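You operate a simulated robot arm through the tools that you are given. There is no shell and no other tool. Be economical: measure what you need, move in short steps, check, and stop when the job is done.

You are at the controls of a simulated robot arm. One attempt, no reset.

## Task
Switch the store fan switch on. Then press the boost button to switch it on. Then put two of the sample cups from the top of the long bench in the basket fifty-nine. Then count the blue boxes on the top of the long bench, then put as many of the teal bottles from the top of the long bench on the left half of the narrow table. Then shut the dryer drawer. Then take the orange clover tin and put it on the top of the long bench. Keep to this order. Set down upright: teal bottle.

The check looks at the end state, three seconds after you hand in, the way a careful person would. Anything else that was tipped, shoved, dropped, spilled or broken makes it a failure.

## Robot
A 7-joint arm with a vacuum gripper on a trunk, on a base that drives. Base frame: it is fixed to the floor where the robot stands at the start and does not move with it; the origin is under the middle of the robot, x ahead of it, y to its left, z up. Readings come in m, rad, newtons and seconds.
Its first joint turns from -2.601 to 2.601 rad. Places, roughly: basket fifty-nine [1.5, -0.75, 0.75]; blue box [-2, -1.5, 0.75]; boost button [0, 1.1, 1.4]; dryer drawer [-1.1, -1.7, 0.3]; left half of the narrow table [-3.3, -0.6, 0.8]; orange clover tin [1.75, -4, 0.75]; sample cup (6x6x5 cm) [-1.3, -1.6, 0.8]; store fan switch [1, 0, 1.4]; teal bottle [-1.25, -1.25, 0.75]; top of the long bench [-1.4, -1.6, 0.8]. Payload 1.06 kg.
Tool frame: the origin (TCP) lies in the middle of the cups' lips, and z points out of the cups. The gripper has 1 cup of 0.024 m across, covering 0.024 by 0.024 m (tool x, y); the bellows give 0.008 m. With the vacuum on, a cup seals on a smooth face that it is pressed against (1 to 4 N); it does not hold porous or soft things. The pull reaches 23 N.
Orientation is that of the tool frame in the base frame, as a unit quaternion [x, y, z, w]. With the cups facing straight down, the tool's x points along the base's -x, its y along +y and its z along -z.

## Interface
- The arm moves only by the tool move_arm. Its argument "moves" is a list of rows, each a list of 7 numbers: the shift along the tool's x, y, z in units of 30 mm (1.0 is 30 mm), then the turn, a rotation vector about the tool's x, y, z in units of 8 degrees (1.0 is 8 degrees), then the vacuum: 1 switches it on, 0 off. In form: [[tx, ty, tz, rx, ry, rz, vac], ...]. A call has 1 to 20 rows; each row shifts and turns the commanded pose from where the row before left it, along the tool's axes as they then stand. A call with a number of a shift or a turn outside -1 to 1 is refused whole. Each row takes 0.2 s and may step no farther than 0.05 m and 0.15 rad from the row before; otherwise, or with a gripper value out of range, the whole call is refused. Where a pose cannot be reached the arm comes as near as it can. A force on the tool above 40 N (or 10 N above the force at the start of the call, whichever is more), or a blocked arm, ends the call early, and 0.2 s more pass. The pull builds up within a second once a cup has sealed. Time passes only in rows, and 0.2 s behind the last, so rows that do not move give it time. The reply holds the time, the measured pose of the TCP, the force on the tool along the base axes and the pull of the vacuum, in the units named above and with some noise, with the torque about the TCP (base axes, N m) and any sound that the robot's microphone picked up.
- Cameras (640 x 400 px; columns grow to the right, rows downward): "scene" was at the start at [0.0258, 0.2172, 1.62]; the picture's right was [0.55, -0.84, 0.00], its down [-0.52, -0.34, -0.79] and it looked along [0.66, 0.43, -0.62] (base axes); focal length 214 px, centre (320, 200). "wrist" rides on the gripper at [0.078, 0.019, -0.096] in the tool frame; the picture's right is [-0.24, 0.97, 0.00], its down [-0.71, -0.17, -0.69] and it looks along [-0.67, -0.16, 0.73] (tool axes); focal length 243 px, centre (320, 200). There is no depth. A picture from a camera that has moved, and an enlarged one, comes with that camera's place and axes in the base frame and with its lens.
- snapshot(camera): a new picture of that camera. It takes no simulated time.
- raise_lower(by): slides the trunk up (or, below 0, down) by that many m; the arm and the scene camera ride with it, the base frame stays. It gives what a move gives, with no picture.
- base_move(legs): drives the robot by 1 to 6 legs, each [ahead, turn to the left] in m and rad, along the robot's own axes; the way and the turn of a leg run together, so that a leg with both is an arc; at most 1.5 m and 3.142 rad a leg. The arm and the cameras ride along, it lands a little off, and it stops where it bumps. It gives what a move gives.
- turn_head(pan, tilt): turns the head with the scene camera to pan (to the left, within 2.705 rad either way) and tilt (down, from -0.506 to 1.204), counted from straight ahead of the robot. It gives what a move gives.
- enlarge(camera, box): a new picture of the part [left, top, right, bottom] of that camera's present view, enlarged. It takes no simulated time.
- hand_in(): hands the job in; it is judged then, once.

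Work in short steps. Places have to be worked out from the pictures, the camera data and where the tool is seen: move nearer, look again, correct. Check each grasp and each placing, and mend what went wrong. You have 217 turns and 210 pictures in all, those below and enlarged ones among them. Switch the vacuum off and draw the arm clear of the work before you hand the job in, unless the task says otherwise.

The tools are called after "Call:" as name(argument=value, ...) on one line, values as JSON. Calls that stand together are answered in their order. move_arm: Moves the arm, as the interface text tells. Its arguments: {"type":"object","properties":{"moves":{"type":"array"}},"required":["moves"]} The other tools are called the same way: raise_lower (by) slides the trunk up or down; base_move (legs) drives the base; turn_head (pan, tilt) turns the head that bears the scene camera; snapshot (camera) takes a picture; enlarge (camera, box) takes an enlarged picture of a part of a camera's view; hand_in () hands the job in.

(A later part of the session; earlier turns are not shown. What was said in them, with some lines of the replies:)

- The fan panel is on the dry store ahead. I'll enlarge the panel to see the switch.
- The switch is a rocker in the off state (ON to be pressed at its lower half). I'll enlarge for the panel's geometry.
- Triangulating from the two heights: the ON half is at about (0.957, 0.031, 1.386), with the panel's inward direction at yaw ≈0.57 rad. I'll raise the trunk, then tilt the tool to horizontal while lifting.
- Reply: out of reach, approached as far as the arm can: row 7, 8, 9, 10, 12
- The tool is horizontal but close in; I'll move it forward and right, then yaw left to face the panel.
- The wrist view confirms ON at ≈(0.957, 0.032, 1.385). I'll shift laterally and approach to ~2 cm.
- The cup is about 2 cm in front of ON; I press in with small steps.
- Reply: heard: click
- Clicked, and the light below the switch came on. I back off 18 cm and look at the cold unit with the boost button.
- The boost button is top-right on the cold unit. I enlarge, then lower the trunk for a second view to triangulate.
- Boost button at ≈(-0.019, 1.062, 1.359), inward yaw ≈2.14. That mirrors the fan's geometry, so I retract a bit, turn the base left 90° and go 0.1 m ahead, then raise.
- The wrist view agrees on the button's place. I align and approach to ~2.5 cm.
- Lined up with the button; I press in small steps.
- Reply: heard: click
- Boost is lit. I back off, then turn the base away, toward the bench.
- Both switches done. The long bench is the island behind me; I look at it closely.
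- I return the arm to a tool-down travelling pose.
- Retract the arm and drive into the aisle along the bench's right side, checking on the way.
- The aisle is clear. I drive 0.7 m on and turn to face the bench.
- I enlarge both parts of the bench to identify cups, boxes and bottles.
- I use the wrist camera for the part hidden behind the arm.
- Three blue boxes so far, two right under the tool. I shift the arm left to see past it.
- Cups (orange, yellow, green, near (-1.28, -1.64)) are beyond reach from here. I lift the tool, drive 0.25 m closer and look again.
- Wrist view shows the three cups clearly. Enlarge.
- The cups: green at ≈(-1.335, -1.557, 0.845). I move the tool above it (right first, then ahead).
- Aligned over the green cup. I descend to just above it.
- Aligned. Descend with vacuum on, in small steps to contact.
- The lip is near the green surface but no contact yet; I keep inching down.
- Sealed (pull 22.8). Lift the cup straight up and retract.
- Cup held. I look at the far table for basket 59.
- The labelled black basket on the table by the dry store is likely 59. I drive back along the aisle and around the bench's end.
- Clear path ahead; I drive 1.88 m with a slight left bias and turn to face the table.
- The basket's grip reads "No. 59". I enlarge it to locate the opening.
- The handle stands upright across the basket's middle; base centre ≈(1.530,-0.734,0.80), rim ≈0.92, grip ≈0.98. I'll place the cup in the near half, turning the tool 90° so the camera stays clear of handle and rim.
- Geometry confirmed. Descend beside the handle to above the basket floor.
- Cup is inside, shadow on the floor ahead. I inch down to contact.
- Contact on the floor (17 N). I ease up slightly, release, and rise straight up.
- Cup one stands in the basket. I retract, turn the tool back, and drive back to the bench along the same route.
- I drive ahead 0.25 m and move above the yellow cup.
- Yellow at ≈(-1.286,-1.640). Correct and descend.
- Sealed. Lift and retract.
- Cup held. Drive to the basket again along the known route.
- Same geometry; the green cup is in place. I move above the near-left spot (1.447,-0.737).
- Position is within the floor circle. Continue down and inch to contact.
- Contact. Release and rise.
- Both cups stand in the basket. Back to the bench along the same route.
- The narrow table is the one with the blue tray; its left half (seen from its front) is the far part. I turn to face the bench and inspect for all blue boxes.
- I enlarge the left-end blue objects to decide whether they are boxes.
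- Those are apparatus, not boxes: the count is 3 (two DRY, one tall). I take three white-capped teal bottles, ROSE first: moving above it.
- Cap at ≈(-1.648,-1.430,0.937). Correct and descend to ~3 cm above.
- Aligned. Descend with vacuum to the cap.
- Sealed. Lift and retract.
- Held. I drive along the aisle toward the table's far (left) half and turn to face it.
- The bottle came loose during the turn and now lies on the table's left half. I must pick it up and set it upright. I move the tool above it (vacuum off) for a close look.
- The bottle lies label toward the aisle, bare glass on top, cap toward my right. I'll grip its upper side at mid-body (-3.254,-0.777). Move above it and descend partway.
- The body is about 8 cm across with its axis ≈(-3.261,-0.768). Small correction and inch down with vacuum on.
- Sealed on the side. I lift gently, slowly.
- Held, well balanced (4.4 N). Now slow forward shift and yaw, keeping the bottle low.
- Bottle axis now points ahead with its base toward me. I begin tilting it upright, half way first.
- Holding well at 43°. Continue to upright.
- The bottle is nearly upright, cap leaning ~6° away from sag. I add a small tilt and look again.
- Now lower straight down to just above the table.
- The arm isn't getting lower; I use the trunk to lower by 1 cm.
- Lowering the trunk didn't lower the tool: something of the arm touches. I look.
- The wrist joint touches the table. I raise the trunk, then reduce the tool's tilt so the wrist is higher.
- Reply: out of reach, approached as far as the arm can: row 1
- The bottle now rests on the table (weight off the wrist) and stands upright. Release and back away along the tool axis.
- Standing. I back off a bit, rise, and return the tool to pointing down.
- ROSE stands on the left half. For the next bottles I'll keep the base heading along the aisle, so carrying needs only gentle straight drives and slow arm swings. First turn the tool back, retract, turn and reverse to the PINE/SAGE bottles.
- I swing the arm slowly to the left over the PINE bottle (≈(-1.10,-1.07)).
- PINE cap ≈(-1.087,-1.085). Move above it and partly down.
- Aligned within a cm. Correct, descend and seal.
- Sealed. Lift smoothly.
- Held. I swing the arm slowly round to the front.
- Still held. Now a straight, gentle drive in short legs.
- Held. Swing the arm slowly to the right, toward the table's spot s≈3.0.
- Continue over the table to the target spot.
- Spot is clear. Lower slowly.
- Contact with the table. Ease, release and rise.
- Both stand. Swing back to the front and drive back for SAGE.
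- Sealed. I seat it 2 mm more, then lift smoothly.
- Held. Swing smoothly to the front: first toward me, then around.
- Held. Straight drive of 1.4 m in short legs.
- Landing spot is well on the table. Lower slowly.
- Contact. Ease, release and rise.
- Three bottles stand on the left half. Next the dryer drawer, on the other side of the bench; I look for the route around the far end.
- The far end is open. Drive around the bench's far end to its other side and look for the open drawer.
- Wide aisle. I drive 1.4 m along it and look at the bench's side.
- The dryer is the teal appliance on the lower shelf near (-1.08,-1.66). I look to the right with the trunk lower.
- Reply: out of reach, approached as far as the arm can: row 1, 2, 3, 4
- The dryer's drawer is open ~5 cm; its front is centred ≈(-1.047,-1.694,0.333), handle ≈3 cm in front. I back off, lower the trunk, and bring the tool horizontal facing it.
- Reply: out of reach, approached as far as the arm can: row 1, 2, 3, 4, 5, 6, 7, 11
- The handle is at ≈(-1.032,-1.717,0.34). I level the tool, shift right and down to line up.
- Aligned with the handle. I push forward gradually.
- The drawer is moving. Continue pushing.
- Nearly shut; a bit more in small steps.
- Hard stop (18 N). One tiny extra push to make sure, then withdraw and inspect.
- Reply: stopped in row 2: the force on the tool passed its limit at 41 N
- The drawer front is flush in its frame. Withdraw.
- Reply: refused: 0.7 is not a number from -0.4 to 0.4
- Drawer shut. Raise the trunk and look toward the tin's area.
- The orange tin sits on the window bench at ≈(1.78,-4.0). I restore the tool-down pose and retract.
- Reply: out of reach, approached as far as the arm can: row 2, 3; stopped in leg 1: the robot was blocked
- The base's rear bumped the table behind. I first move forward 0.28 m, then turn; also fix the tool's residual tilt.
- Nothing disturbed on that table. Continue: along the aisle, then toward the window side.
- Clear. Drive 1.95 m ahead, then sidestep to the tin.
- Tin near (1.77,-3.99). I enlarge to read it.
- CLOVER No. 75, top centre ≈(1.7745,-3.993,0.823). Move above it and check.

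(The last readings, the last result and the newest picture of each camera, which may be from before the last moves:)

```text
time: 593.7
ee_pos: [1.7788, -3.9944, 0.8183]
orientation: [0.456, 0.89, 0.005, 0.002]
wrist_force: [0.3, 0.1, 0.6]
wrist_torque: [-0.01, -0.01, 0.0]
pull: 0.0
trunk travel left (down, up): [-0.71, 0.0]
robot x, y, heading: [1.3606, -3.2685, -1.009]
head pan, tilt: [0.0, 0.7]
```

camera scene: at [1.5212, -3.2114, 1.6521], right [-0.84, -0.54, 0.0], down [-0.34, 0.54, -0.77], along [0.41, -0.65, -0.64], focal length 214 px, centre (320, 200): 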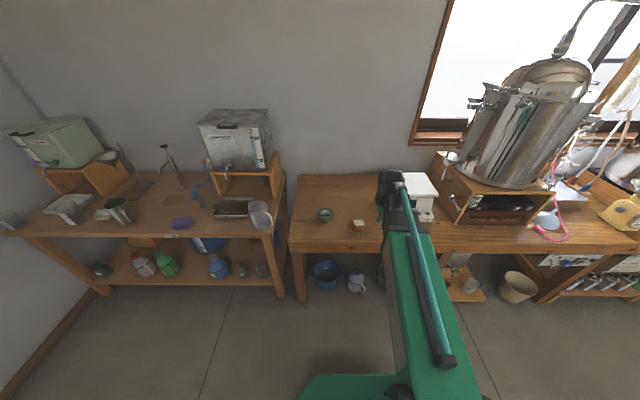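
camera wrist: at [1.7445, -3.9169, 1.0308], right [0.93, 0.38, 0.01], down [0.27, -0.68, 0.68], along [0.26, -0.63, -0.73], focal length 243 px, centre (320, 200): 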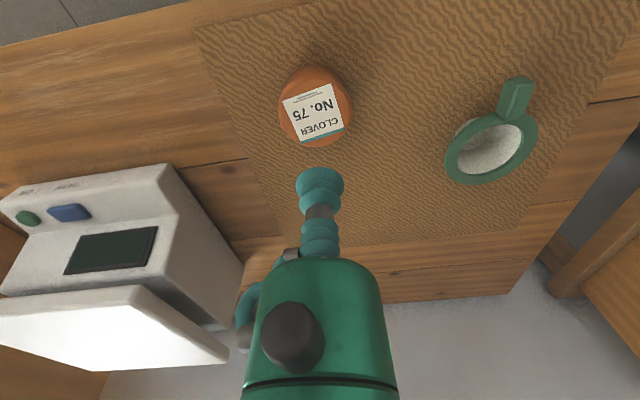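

Call:
move_arm(moves=[[0, 0, 0.12, 0, 0, 0, 1], [0, 0, 0, 0, 0, 0, 1]])

Call:
snapshot(camera="wrist")

```text
time: 594.3
ee_pos: [1.779, -3.9931, 0.8157]
orientation: [0.456, 0.89, 0.004, 0.003]
wrist_force: [-0.1, -1.0, -0.9]
wrist_torque: [0.03, -0.02, -0.01]
pull: 0.1
trunk travel left (down, up): [-0.71, 0.0]
robot x, y, heading: [1.3584, -3.2689, -1.011]
head pan, tilt: [0.0, 0.7]
```

```text
63 pictures are left
camera wrist: at [1.7485, -3.9183, 0.9104], right [0.93, 0.38, 0.01], down [0.27, -0.68, 0.68], along [0.26, -0.63, -0.73], focal length 243 px, centre (320, 200)
```

wrist: 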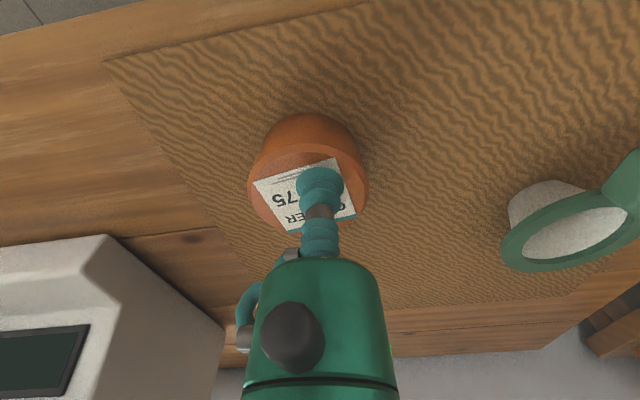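

Call:
move_arm(moves=[[0, -0.1, 0.12, 0, 0, 0, 1], [0, 0, 0.1, 0, 0, 0, 1], [0, 0, 0, 0, 0, 0, 1]])

```text
time: 595.1
ee_pos: [1.7759, -3.9955, 0.809]
orientation: [0.456, 0.89, 0.005, 0.002]
wrist_force: [1.0, 1.6, 2.2]
wrist_torque: [-0.04, 0.05, 0.03]
pull: 23.0
trunk travel left (down, up): [-0.71, 0.0]
robot x, y, heading: [1.358, -3.2684, -1.006]
head pan, tilt: [0.0, 0.7]
```

Sealed on the tin. Lift smoothly and retract.

Call:
move_arm(moves=[[0, 0, -0.15, 0, 0, 0, 1], [0, 0, -0.3, 0, 0, 0, 1], [0, 0, -0.6, 0, 0, 0, 1], [0, 0, -0.9, 0, 0, 0, 1], [0, 0, -1, 0, 0, 0, 1], [0, 0, -1, 0, 0, 0, 1], [0, 0, -1, 0, 0, 0, 1], [0, 0, -1, 0, 0, 0, 1], [0, 0, -1, 0, 0, 0, 1], [0, 0, -1, 0, 0, 0, 1], [0, 0, -0.6, 0, 0, 0, 1], [0.5, 0, 0, 0, 0, 0, 1], [1, 0, 0, 0, 0, 0, 1], [1, 0, 0, 0, 0, 0, 1], [1, 0, 0, 0, 0, 0, 1], [1, 0, 0, 0, 0, 0, 1], [1, 0, 0, 0, 0, 0, 1], [1, 0, 0, 0, 0, 0, 1], [0.5, 0, 0, 0, 0, 0, 1], [0, 0, 0, 0, 0, 0, 1]])

Call:
snapshot(camera="wrist")

```text
time: 599.3
ee_pos: [1.6515, -3.826, 1.0649]
orientation: [0.456, 0.89, 0.005, 0.002]
wrist_force: [-0.1, 0.6, -0.9]
wrist_torque: [0.0, 0.01, -0.03]
pull: 23.2
trunk travel left (down, up): [-0.71, 0.0]
robot x, y, heading: [1.3574, -3.2714, -1.01]
head pan, tilt: [0.0, 0.7]
```

```text
62 pictures are left
camera wrist: at [1.6214, -3.7513, 1.1597], right [0.93, 0.38, 0.01], down [0.27, -0.68, 0.68], along [0.26, -0.63, -0.73], focal length 243 px, centre (320, 200)
```

wrist: 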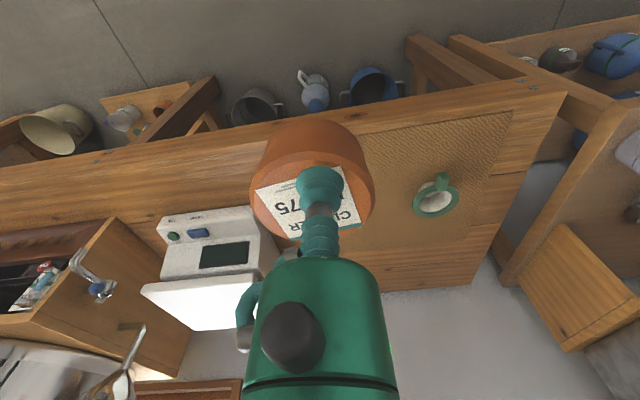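

Held. I retrace the route: sidestep back, then reverse past the bench's near end.

Call:
base_move(legs=[[0, -1.57], [-0.68, 0], [0, 1.57]])

```text
time: 610.7
ee_pos: [2.2302, -3.4488, 1.0645]
orientation: [0.452, 0.892, 0.005, 0.002]
wrist_force: [-1.0, 0.1, -1.3]
wrist_torque: [0.03, -0.01, 0.02]
pull: 22.8
trunk travel left (down, up): [-0.71, 0.0]
robot x, y, heading: [1.9284, -2.8957, -0.996]
head pan, tilt: [0.0, 0.7]
```

Call:
base_move(legs=[[0, -0.016], [-1.5, 0], [-0.5, 0]])

```text
time: 621.0
ee_pos: [1.1542, -1.7543, 1.0649]
orientation: [0.463, 0.886, 0.004, 0.003]
wrist_force: [0.0, 0.1, -2.5]
wrist_torque: [0.0, 0.01, -0.02]
pull: 22.8
trunk travel left (down, up): [-0.71, 0.0]
robot x, y, heading: [0.8737, -1.1931, -1.025]
head pan, tilt: [0.0, 0.7]
```

Call:
base_move(legs=[[0, 0.013], [-1.5, 0], [-0.42, 0], [0, -1.571]])

Call:
turn_head(pan=0.5, tilt=0.6)

Call:
snapshot(camera="scene")

```text
time: 634.8
ee_pos: [-0.7116, 0.1456, 1.0653]
orientation: [0.951, 0.308, 0.002, 0.005]
wrist_force: [1.1, 0.3, -0.6]
wrist_torque: [0.05, -0.04, 0.02]
pull: 22.8
trunk travel left (down, up): [-0.71, 0.0]
robot x, y, heading: [-0.1535, 0.4469, -2.575]
head pan, tilt: [0.0, 0.7]
```

```text
time: 635.7
ee_pos: [-0.7123, 0.1462, 1.065]
orientation: [0.951, 0.309, 0.001, 0.005]
wrist_force: [0.1, 0.0, -1.7]
wrist_torque: [0.0, -0.03, 0.02]
pull: 23.3
trunk travel left (down, up): [-0.71, 0.0]
robot x, y, heading: [-0.1572, 0.443, -2.57]
head pan, tilt: [0.499, 0.6]
```

```text
61 pictures are left
camera scene: at [-0.0705, 0.2468, 1.6607], right [-0.88, 0.48, 0.0], down [0.27, 0.5, -0.82], along [-0.4, -0.72, -0.57], focal length 214 px, centre (320, 200)
```

scene: 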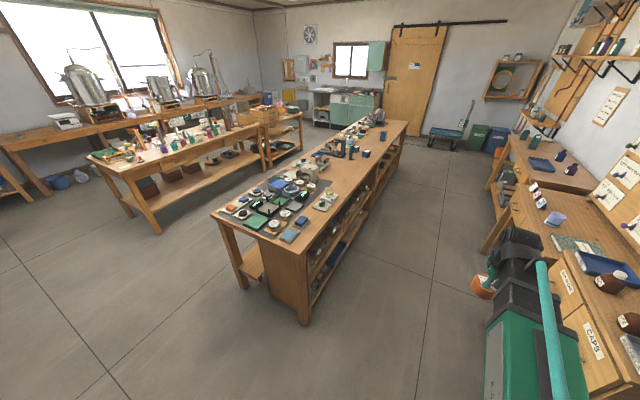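

Drive 1.4 m down the aisle, turn to the bench.

Call:
base_move(legs=[[0, -0.013], [1.4, 0], [0, 1.571]])

Call:
turn_head(pan=0.0, tilt=0.6)

Call:
snapshot(camera="scene")

Call:
snapshot(camera="wrist")

```text
time: 646.9
ee_pos: [-1.0591, -0.8587, 1.064]
orientation: [0.458, 0.889, 0.005, 0.002]
wrist_force: [0.3, 0.3, -1.7]
wrist_torque: [0.01, 0.04, 0.01]
pull: 22.9
trunk travel left (down, up): [-0.71, 0.0]
robot x, y, heading: [-1.3519, -0.2993, -1.005]
head pan, tilt: [0.499, 0.6]
```

```text
time: 647.8
ee_pos: [-1.0604, -0.8586, 1.0657]
orientation: [0.457, 0.889, 0.005, 0.002]
wrist_force: [-0.6, 0.5, -1.9]
wrist_torque: [0.02, 0.01, -0.02]
pull: 22.4
trunk travel left (down, up): [-0.71, 0.0]
robot x, y, heading: [-1.3489, -0.2984, -1.013]
head pan, tilt: [0.0, 0.6]
```

```text
60 pictures are left
camera scene: at [-1.1861, -0.2471, 1.6607], right [-0.85, -0.53, 0.0], down [-0.3, 0.48, -0.83], along [0.44, -0.7, -0.56], focal length 214 px, centre (320, 200)
```

scene: 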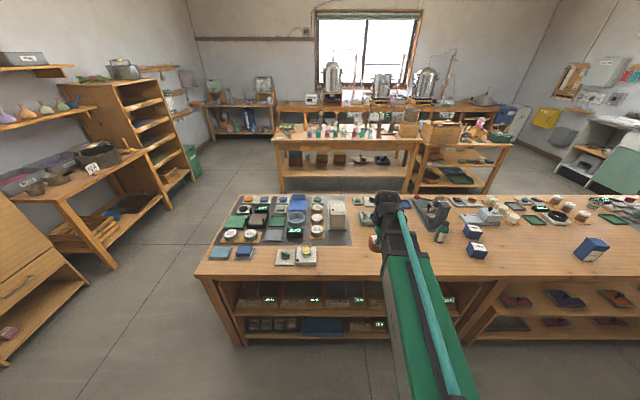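

```text
59 pictures are left
camera wrist: at [-1.0898, -0.7844, 1.1597], right [0.93, 0.37, 0.01], down [0.27, -0.68, 0.68], along [0.26, -0.63, -0.73], focal length 243 px, centre (320, 200)
```

wrist: 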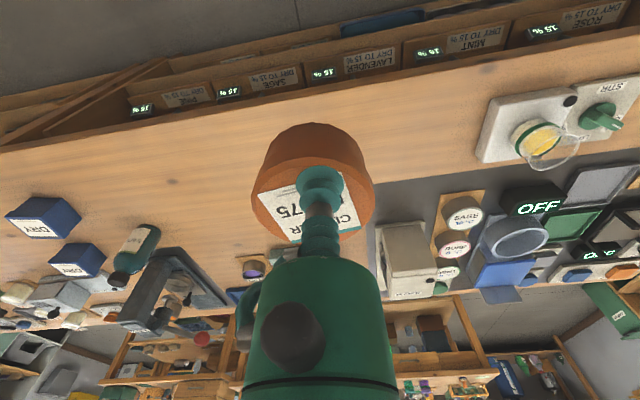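

Bare wood around (-1.02,-1.04). Move the tin there and lower.

Call:
move_arm(moves=[[-0.5, -0.5, 0, 0, 0, 0, 1], [-1, -1, 0, 0, 0, 0, 1], [-1, -0.93, 0, 0, 0, 0, 1], [-1, 0, 0, 0, 0, 0, 1], [-1, 0, 0, 0, 0, 0, 1], [-1, 0, 0, 0, 0, 0, 1], [-0.2, 0, 0, 0, 0, 0, 1], [0, 0, 0.5, 0, 0, 0, 1], [0, 0, 1, 0, 0, 0, 1], [0, 0, 1, 0, 0, 0, 1], [0, 0, 1, 0, 0, 0, 1], [0, 0, 0.5, 0, 0, 0, 1], [0, 0, 0, 0, 0, 0, 1]])

Call:
snapshot(camera="wrist")

```text
time: 650.6
ee_pos: [-1.0193, -1.0419, 0.9431]
orientation: [0.457, 0.889, 0.005, 0.002]
wrist_force: [-0.6, 0.2, -2.1]
wrist_torque: [0.0, 0.01, 0.03]
pull: 22.7
trunk travel left (down, up): [-0.71, 0.0]
robot x, y, heading: [-1.3513, -0.2983, -1.008]
head pan, tilt: [0.0, 0.6]
```

```text
58 pictures are left
camera wrist: at [-1.0491, -0.9658, 1.0378], right [0.93, 0.37, 0.01], down [0.27, -0.68, 0.68], along [0.26, -0.63, -0.73], focal length 243 px, centre (320, 200)
```

wrist: 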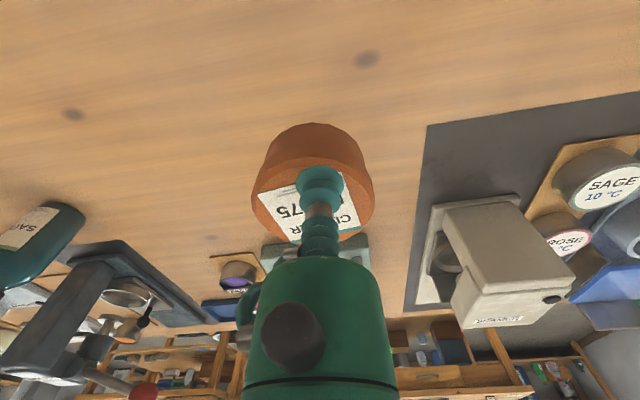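

Clear wood below. Lower to contact.

Call:
move_arm(moves=[[0, 0, 1, 0, 0, 0, 1], [0, 0, 1, 0, 0, 0, 1], [0, 0, 1, 0, 0, 0, 1], [0, 0, 0.6, 0, 0, 0, 1], [0, 0, 0.3, 0, 0, 0, 1], [0, 0, 0.15, 0, 0, 0, 1], [0, 0, 0, 0, 0, 0, 1]])

```text
time: 651.8
ee_pos: [-1.0181, -1.0404, 0.8369]
orientation: [0.458, 0.889, 0.002, 0.006]
wrist_force: [-0.9, 0.6, 18.8]
wrist_torque: [-0.05, 0.07, 0.0]
pull: 23.2
trunk travel left (down, up): [-0.71, 0.0]
robot x, y, heading: [-1.3502, -0.3003, -1.013]
head pan, tilt: [0.0, 0.6]
stopped in row 5: the force on the tool passed its limit at 46 N (the readings are from after the stop); the commanded pose is now the measured one
```

Contact with the bench (a bit higher than expected). Ease up, release, rise.

Call:
move_arm(moves=[[0, 0, -0.06, 0, 0, 0, 1], [0, 0, -0.04, 0, 0, 0, 1], [0, 0, 0, 0, 0, 0, 0], [0, 0, 0, 0, 0, 0, 0], [0, 0, 0, 0, 0, 0, 0], [0, 0, 0, 0, 0, 0, 0], [0, 0, -0.2, 0, 0, 0, 0], [0, 0, -0.6, 0, 0, 0, 0], [0, 0, -1, 0, 0, 0, 0], [0, 0, -1, 0, 0, 0, 0], [0, 0, -1, 0, 0, 0, 0], [0, 0, -1, 0, 0, 0, 0], [0, 0, -1, 0, 0, 0, 0], [0, 0, 0, 0, 0, 0, 0]])

Call:
snapshot(camera="wrist")

```text
time: 654.8
ee_pos: [-1.0203, -1.0422, 1.0098]
orientation: [0.458, 0.889, 0.003, 0.003]
wrist_force: [-0.8, -0.9, 0.2]
wrist_torque: [-0.04, 0.03, -0.02]
pull: 0.0
trunk travel left (down, up): [-0.71, 0.0]
robot x, y, heading: [-1.3512, -0.3029, -1.01]
head pan, tilt: [0.0, 0.6]
```

```text
57 pictures are left
camera wrist: at [-1.0501, -0.9655, 1.105], right [0.93, 0.37, 0.01], down [0.26, -0.68, 0.69], along [0.26, -0.63, -0.73], focal length 243 px, centre (320, 200)
```

wrist: 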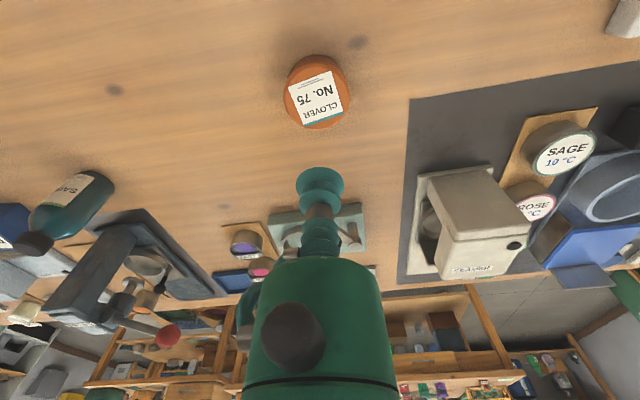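

The tin stands on the bench. I draw the arm back and check the whole scene: bottles, bench, fan and boost.

Call:
move_arm(moves=[[0, 0, -1, 0, 0, 0, 0], [0, 0, -1, 0, 0, 0, 0], [1, 0, 0, 0, 0, 0, 0], [1, 0, 0, 0, 0, 0, 0], [1, 0, 0, 0, 0, 0, 0], [1, 0, 0, 0, 0, 0, 0], [1, 0, 0, 0, 0, 0, 0], [1, 0, 0, 0, 0, 0, 0], [1, 0, 0, 0, 0, 0, 0], [0, 0, 0, 0, 0, 0, 0]])

Call:
turn_head(pan=-2.1, tilt=0.4)

Call:
snapshot(camera="scene")

Call:
turn_head(pan=1.9, tilt=0.3)

Call:
snapshot(camera="scene")

```text
time: 657.0
ee_pos: [-1.1432, -0.8708, 1.0692]
orientation: [0.457, 0.889, 0.003, 0.004]
wrist_force: [0.1, -0.5, 1.2]
wrist_torque: [0.02, 0.0, 0.0]
pull: 0.0
trunk travel left (down, up): [-0.71, 0.0]
robot x, y, heading: [-1.3487, -0.2984, -1.014]
head pan, tilt: [0.0, 0.6]
```

```text
time: 659.0
ee_pos: [-1.1431, -0.8721, 1.0695]
orientation: [0.458, 0.889, 0.003, 0.003]
wrist_force: [0.1, -0.6, 0.4]
wrist_torque: [0.01, -0.02, 0.01]
pull: 0.1
trunk travel left (down, up): [-0.71, 0.0]
robot x, y, heading: [-1.3497, -0.2991, -1.018]
head pan, tilt: [-2.1, 0.4]
```

```text
56 pictures are left
camera scene: at [-1.3258, -0.1752, 1.6789], right [-0.03, 1.0, 0.0], down [0.39, 0.01, -0.92], along [-0.92, -0.03, -0.39], focal length 214 px, centre (320, 200)
```

scene: 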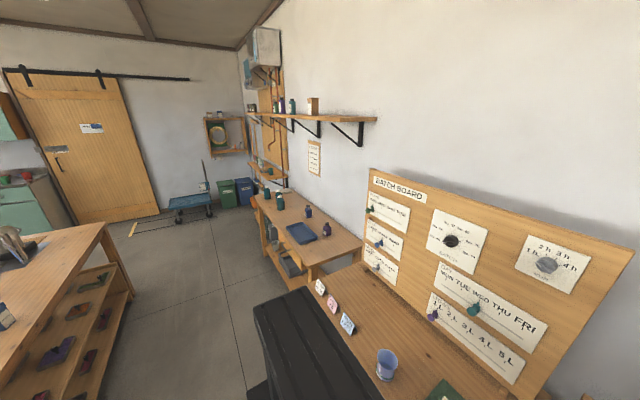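

```text
time: 662.3
ee_pos: [-1.1421, -0.8714, 1.0699]
orientation: [0.458, 0.889, 0.003, 0.003]
wrist_force: [0.7, -0.2, 0.9]
wrist_torque: [0.0, 0.0, -0.01]
pull: 0.0
trunk travel left (down, up): [-0.71, 0.0]
robot x, y, heading: [-1.35, -0.3028, -1.015]
head pan, tilt: [1.901, 0.3]
```

```text
55 pictures are left
camera scene: at [-1.1744, -0.0996, 1.6882], right [0.78, -0.63, 0.0], down [-0.19, -0.23, -0.96], along [0.6, 0.74, -0.3], focal length 214 px, centre (320, 200)
```

scene: 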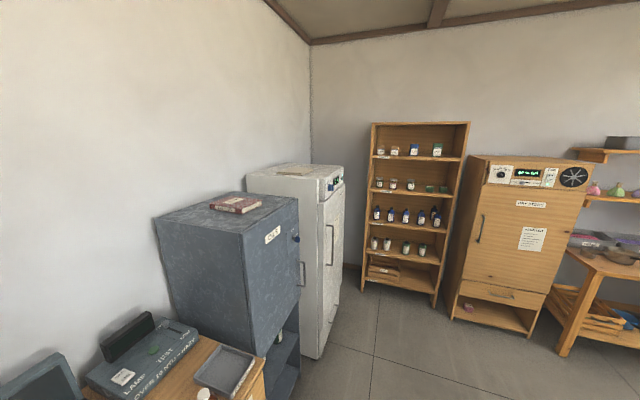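

Call:
enlarge(camera="scene", box=[470, 150, 600, 230])

Call:
turn_head(pan=-2.1, tilt=0.4)

Call:
enlarge(camera="scene", box=[240, 160, 370, 260])

```text
4.92 times, centred on (535, 190) of scene
camera zoom: at [-1.1744, -0.0996, 1.6882], right [0.78, -0.63, 0.0], down [-0.19, -0.23, -0.96], along [0.6, 0.74, -0.3], focal length 1056 px, centre (-738, 249)
```

zoom: 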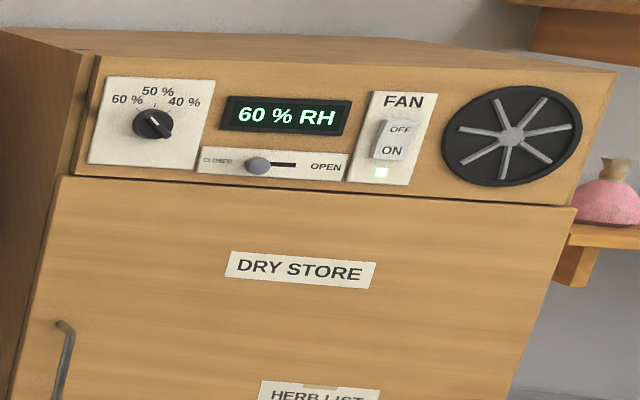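

```text
time: 665.6
ee_pos: [-1.1425, -0.8706, 1.0699]
orientation: [0.458, 0.889, 0.003, 0.004]
wrist_force: [-0.8, 0.7, 0.2]
wrist_torque: [-0.03, 0.0, 0.01]
pull: 0.0
trunk travel left (down, up): [-0.71, 0.0]
robot x, y, heading: [-1.3553, -0.3037, -1.01]
head pan, tilt: [-2.1, 0.4]
```

```text
4.00 times, centred on (305, 210) of scene
camera zoom: at [-1.3258, -0.1752, 1.6789], right [-0.03, 1.0, 0.0], down [0.39, 0.01, -0.92], along [-0.92, -0.03, -0.39], focal length 858 px, centre (380, 160)
```

zoom: 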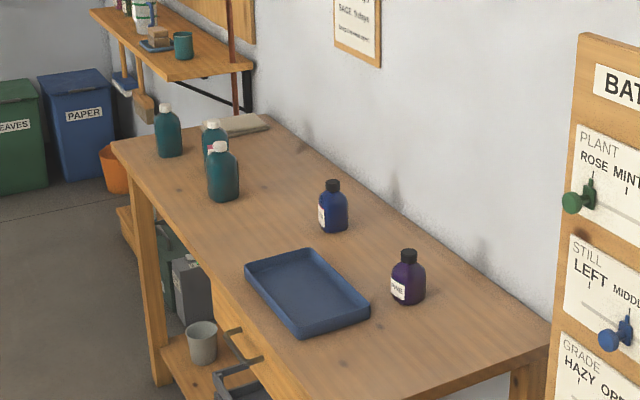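

The fan is on, three bottles stand upright on the left half of the table, and the vacuum is off with the arm clear of the work. I hand in.

Call:
hand_in()

```text
The job is handed in.
```

I finished all the steps in order and handed the job in, but I dropped one teal bottle on the way, so the check may go either way.

- **Fan and boost:** both clicked and their lights came on. I saw the fan light still lit just before handing in.
- **Sample cups:** the green and yellow cups stand in basket fifty-nine. I took the three open coloured cups near the given position to be the sample cups.
- **Blue boxes:** I counted three (two marked DRY and one taller), so I moved three teal bottles.
- **Teal bottles:** ROSE, PINE and SAGE stand upright on the left half of the narrow table. ROSE came loose while I was turning and landed on its side on that table. I picked it up and stood it upright; I saw no damage.
- **Dryer drawer:** it is pushed fully shut.
- **Clover tin:** the orange tin stands on top of the long bench.

While turning, the base also bumped the table behind it once; nothing on that table had moved.
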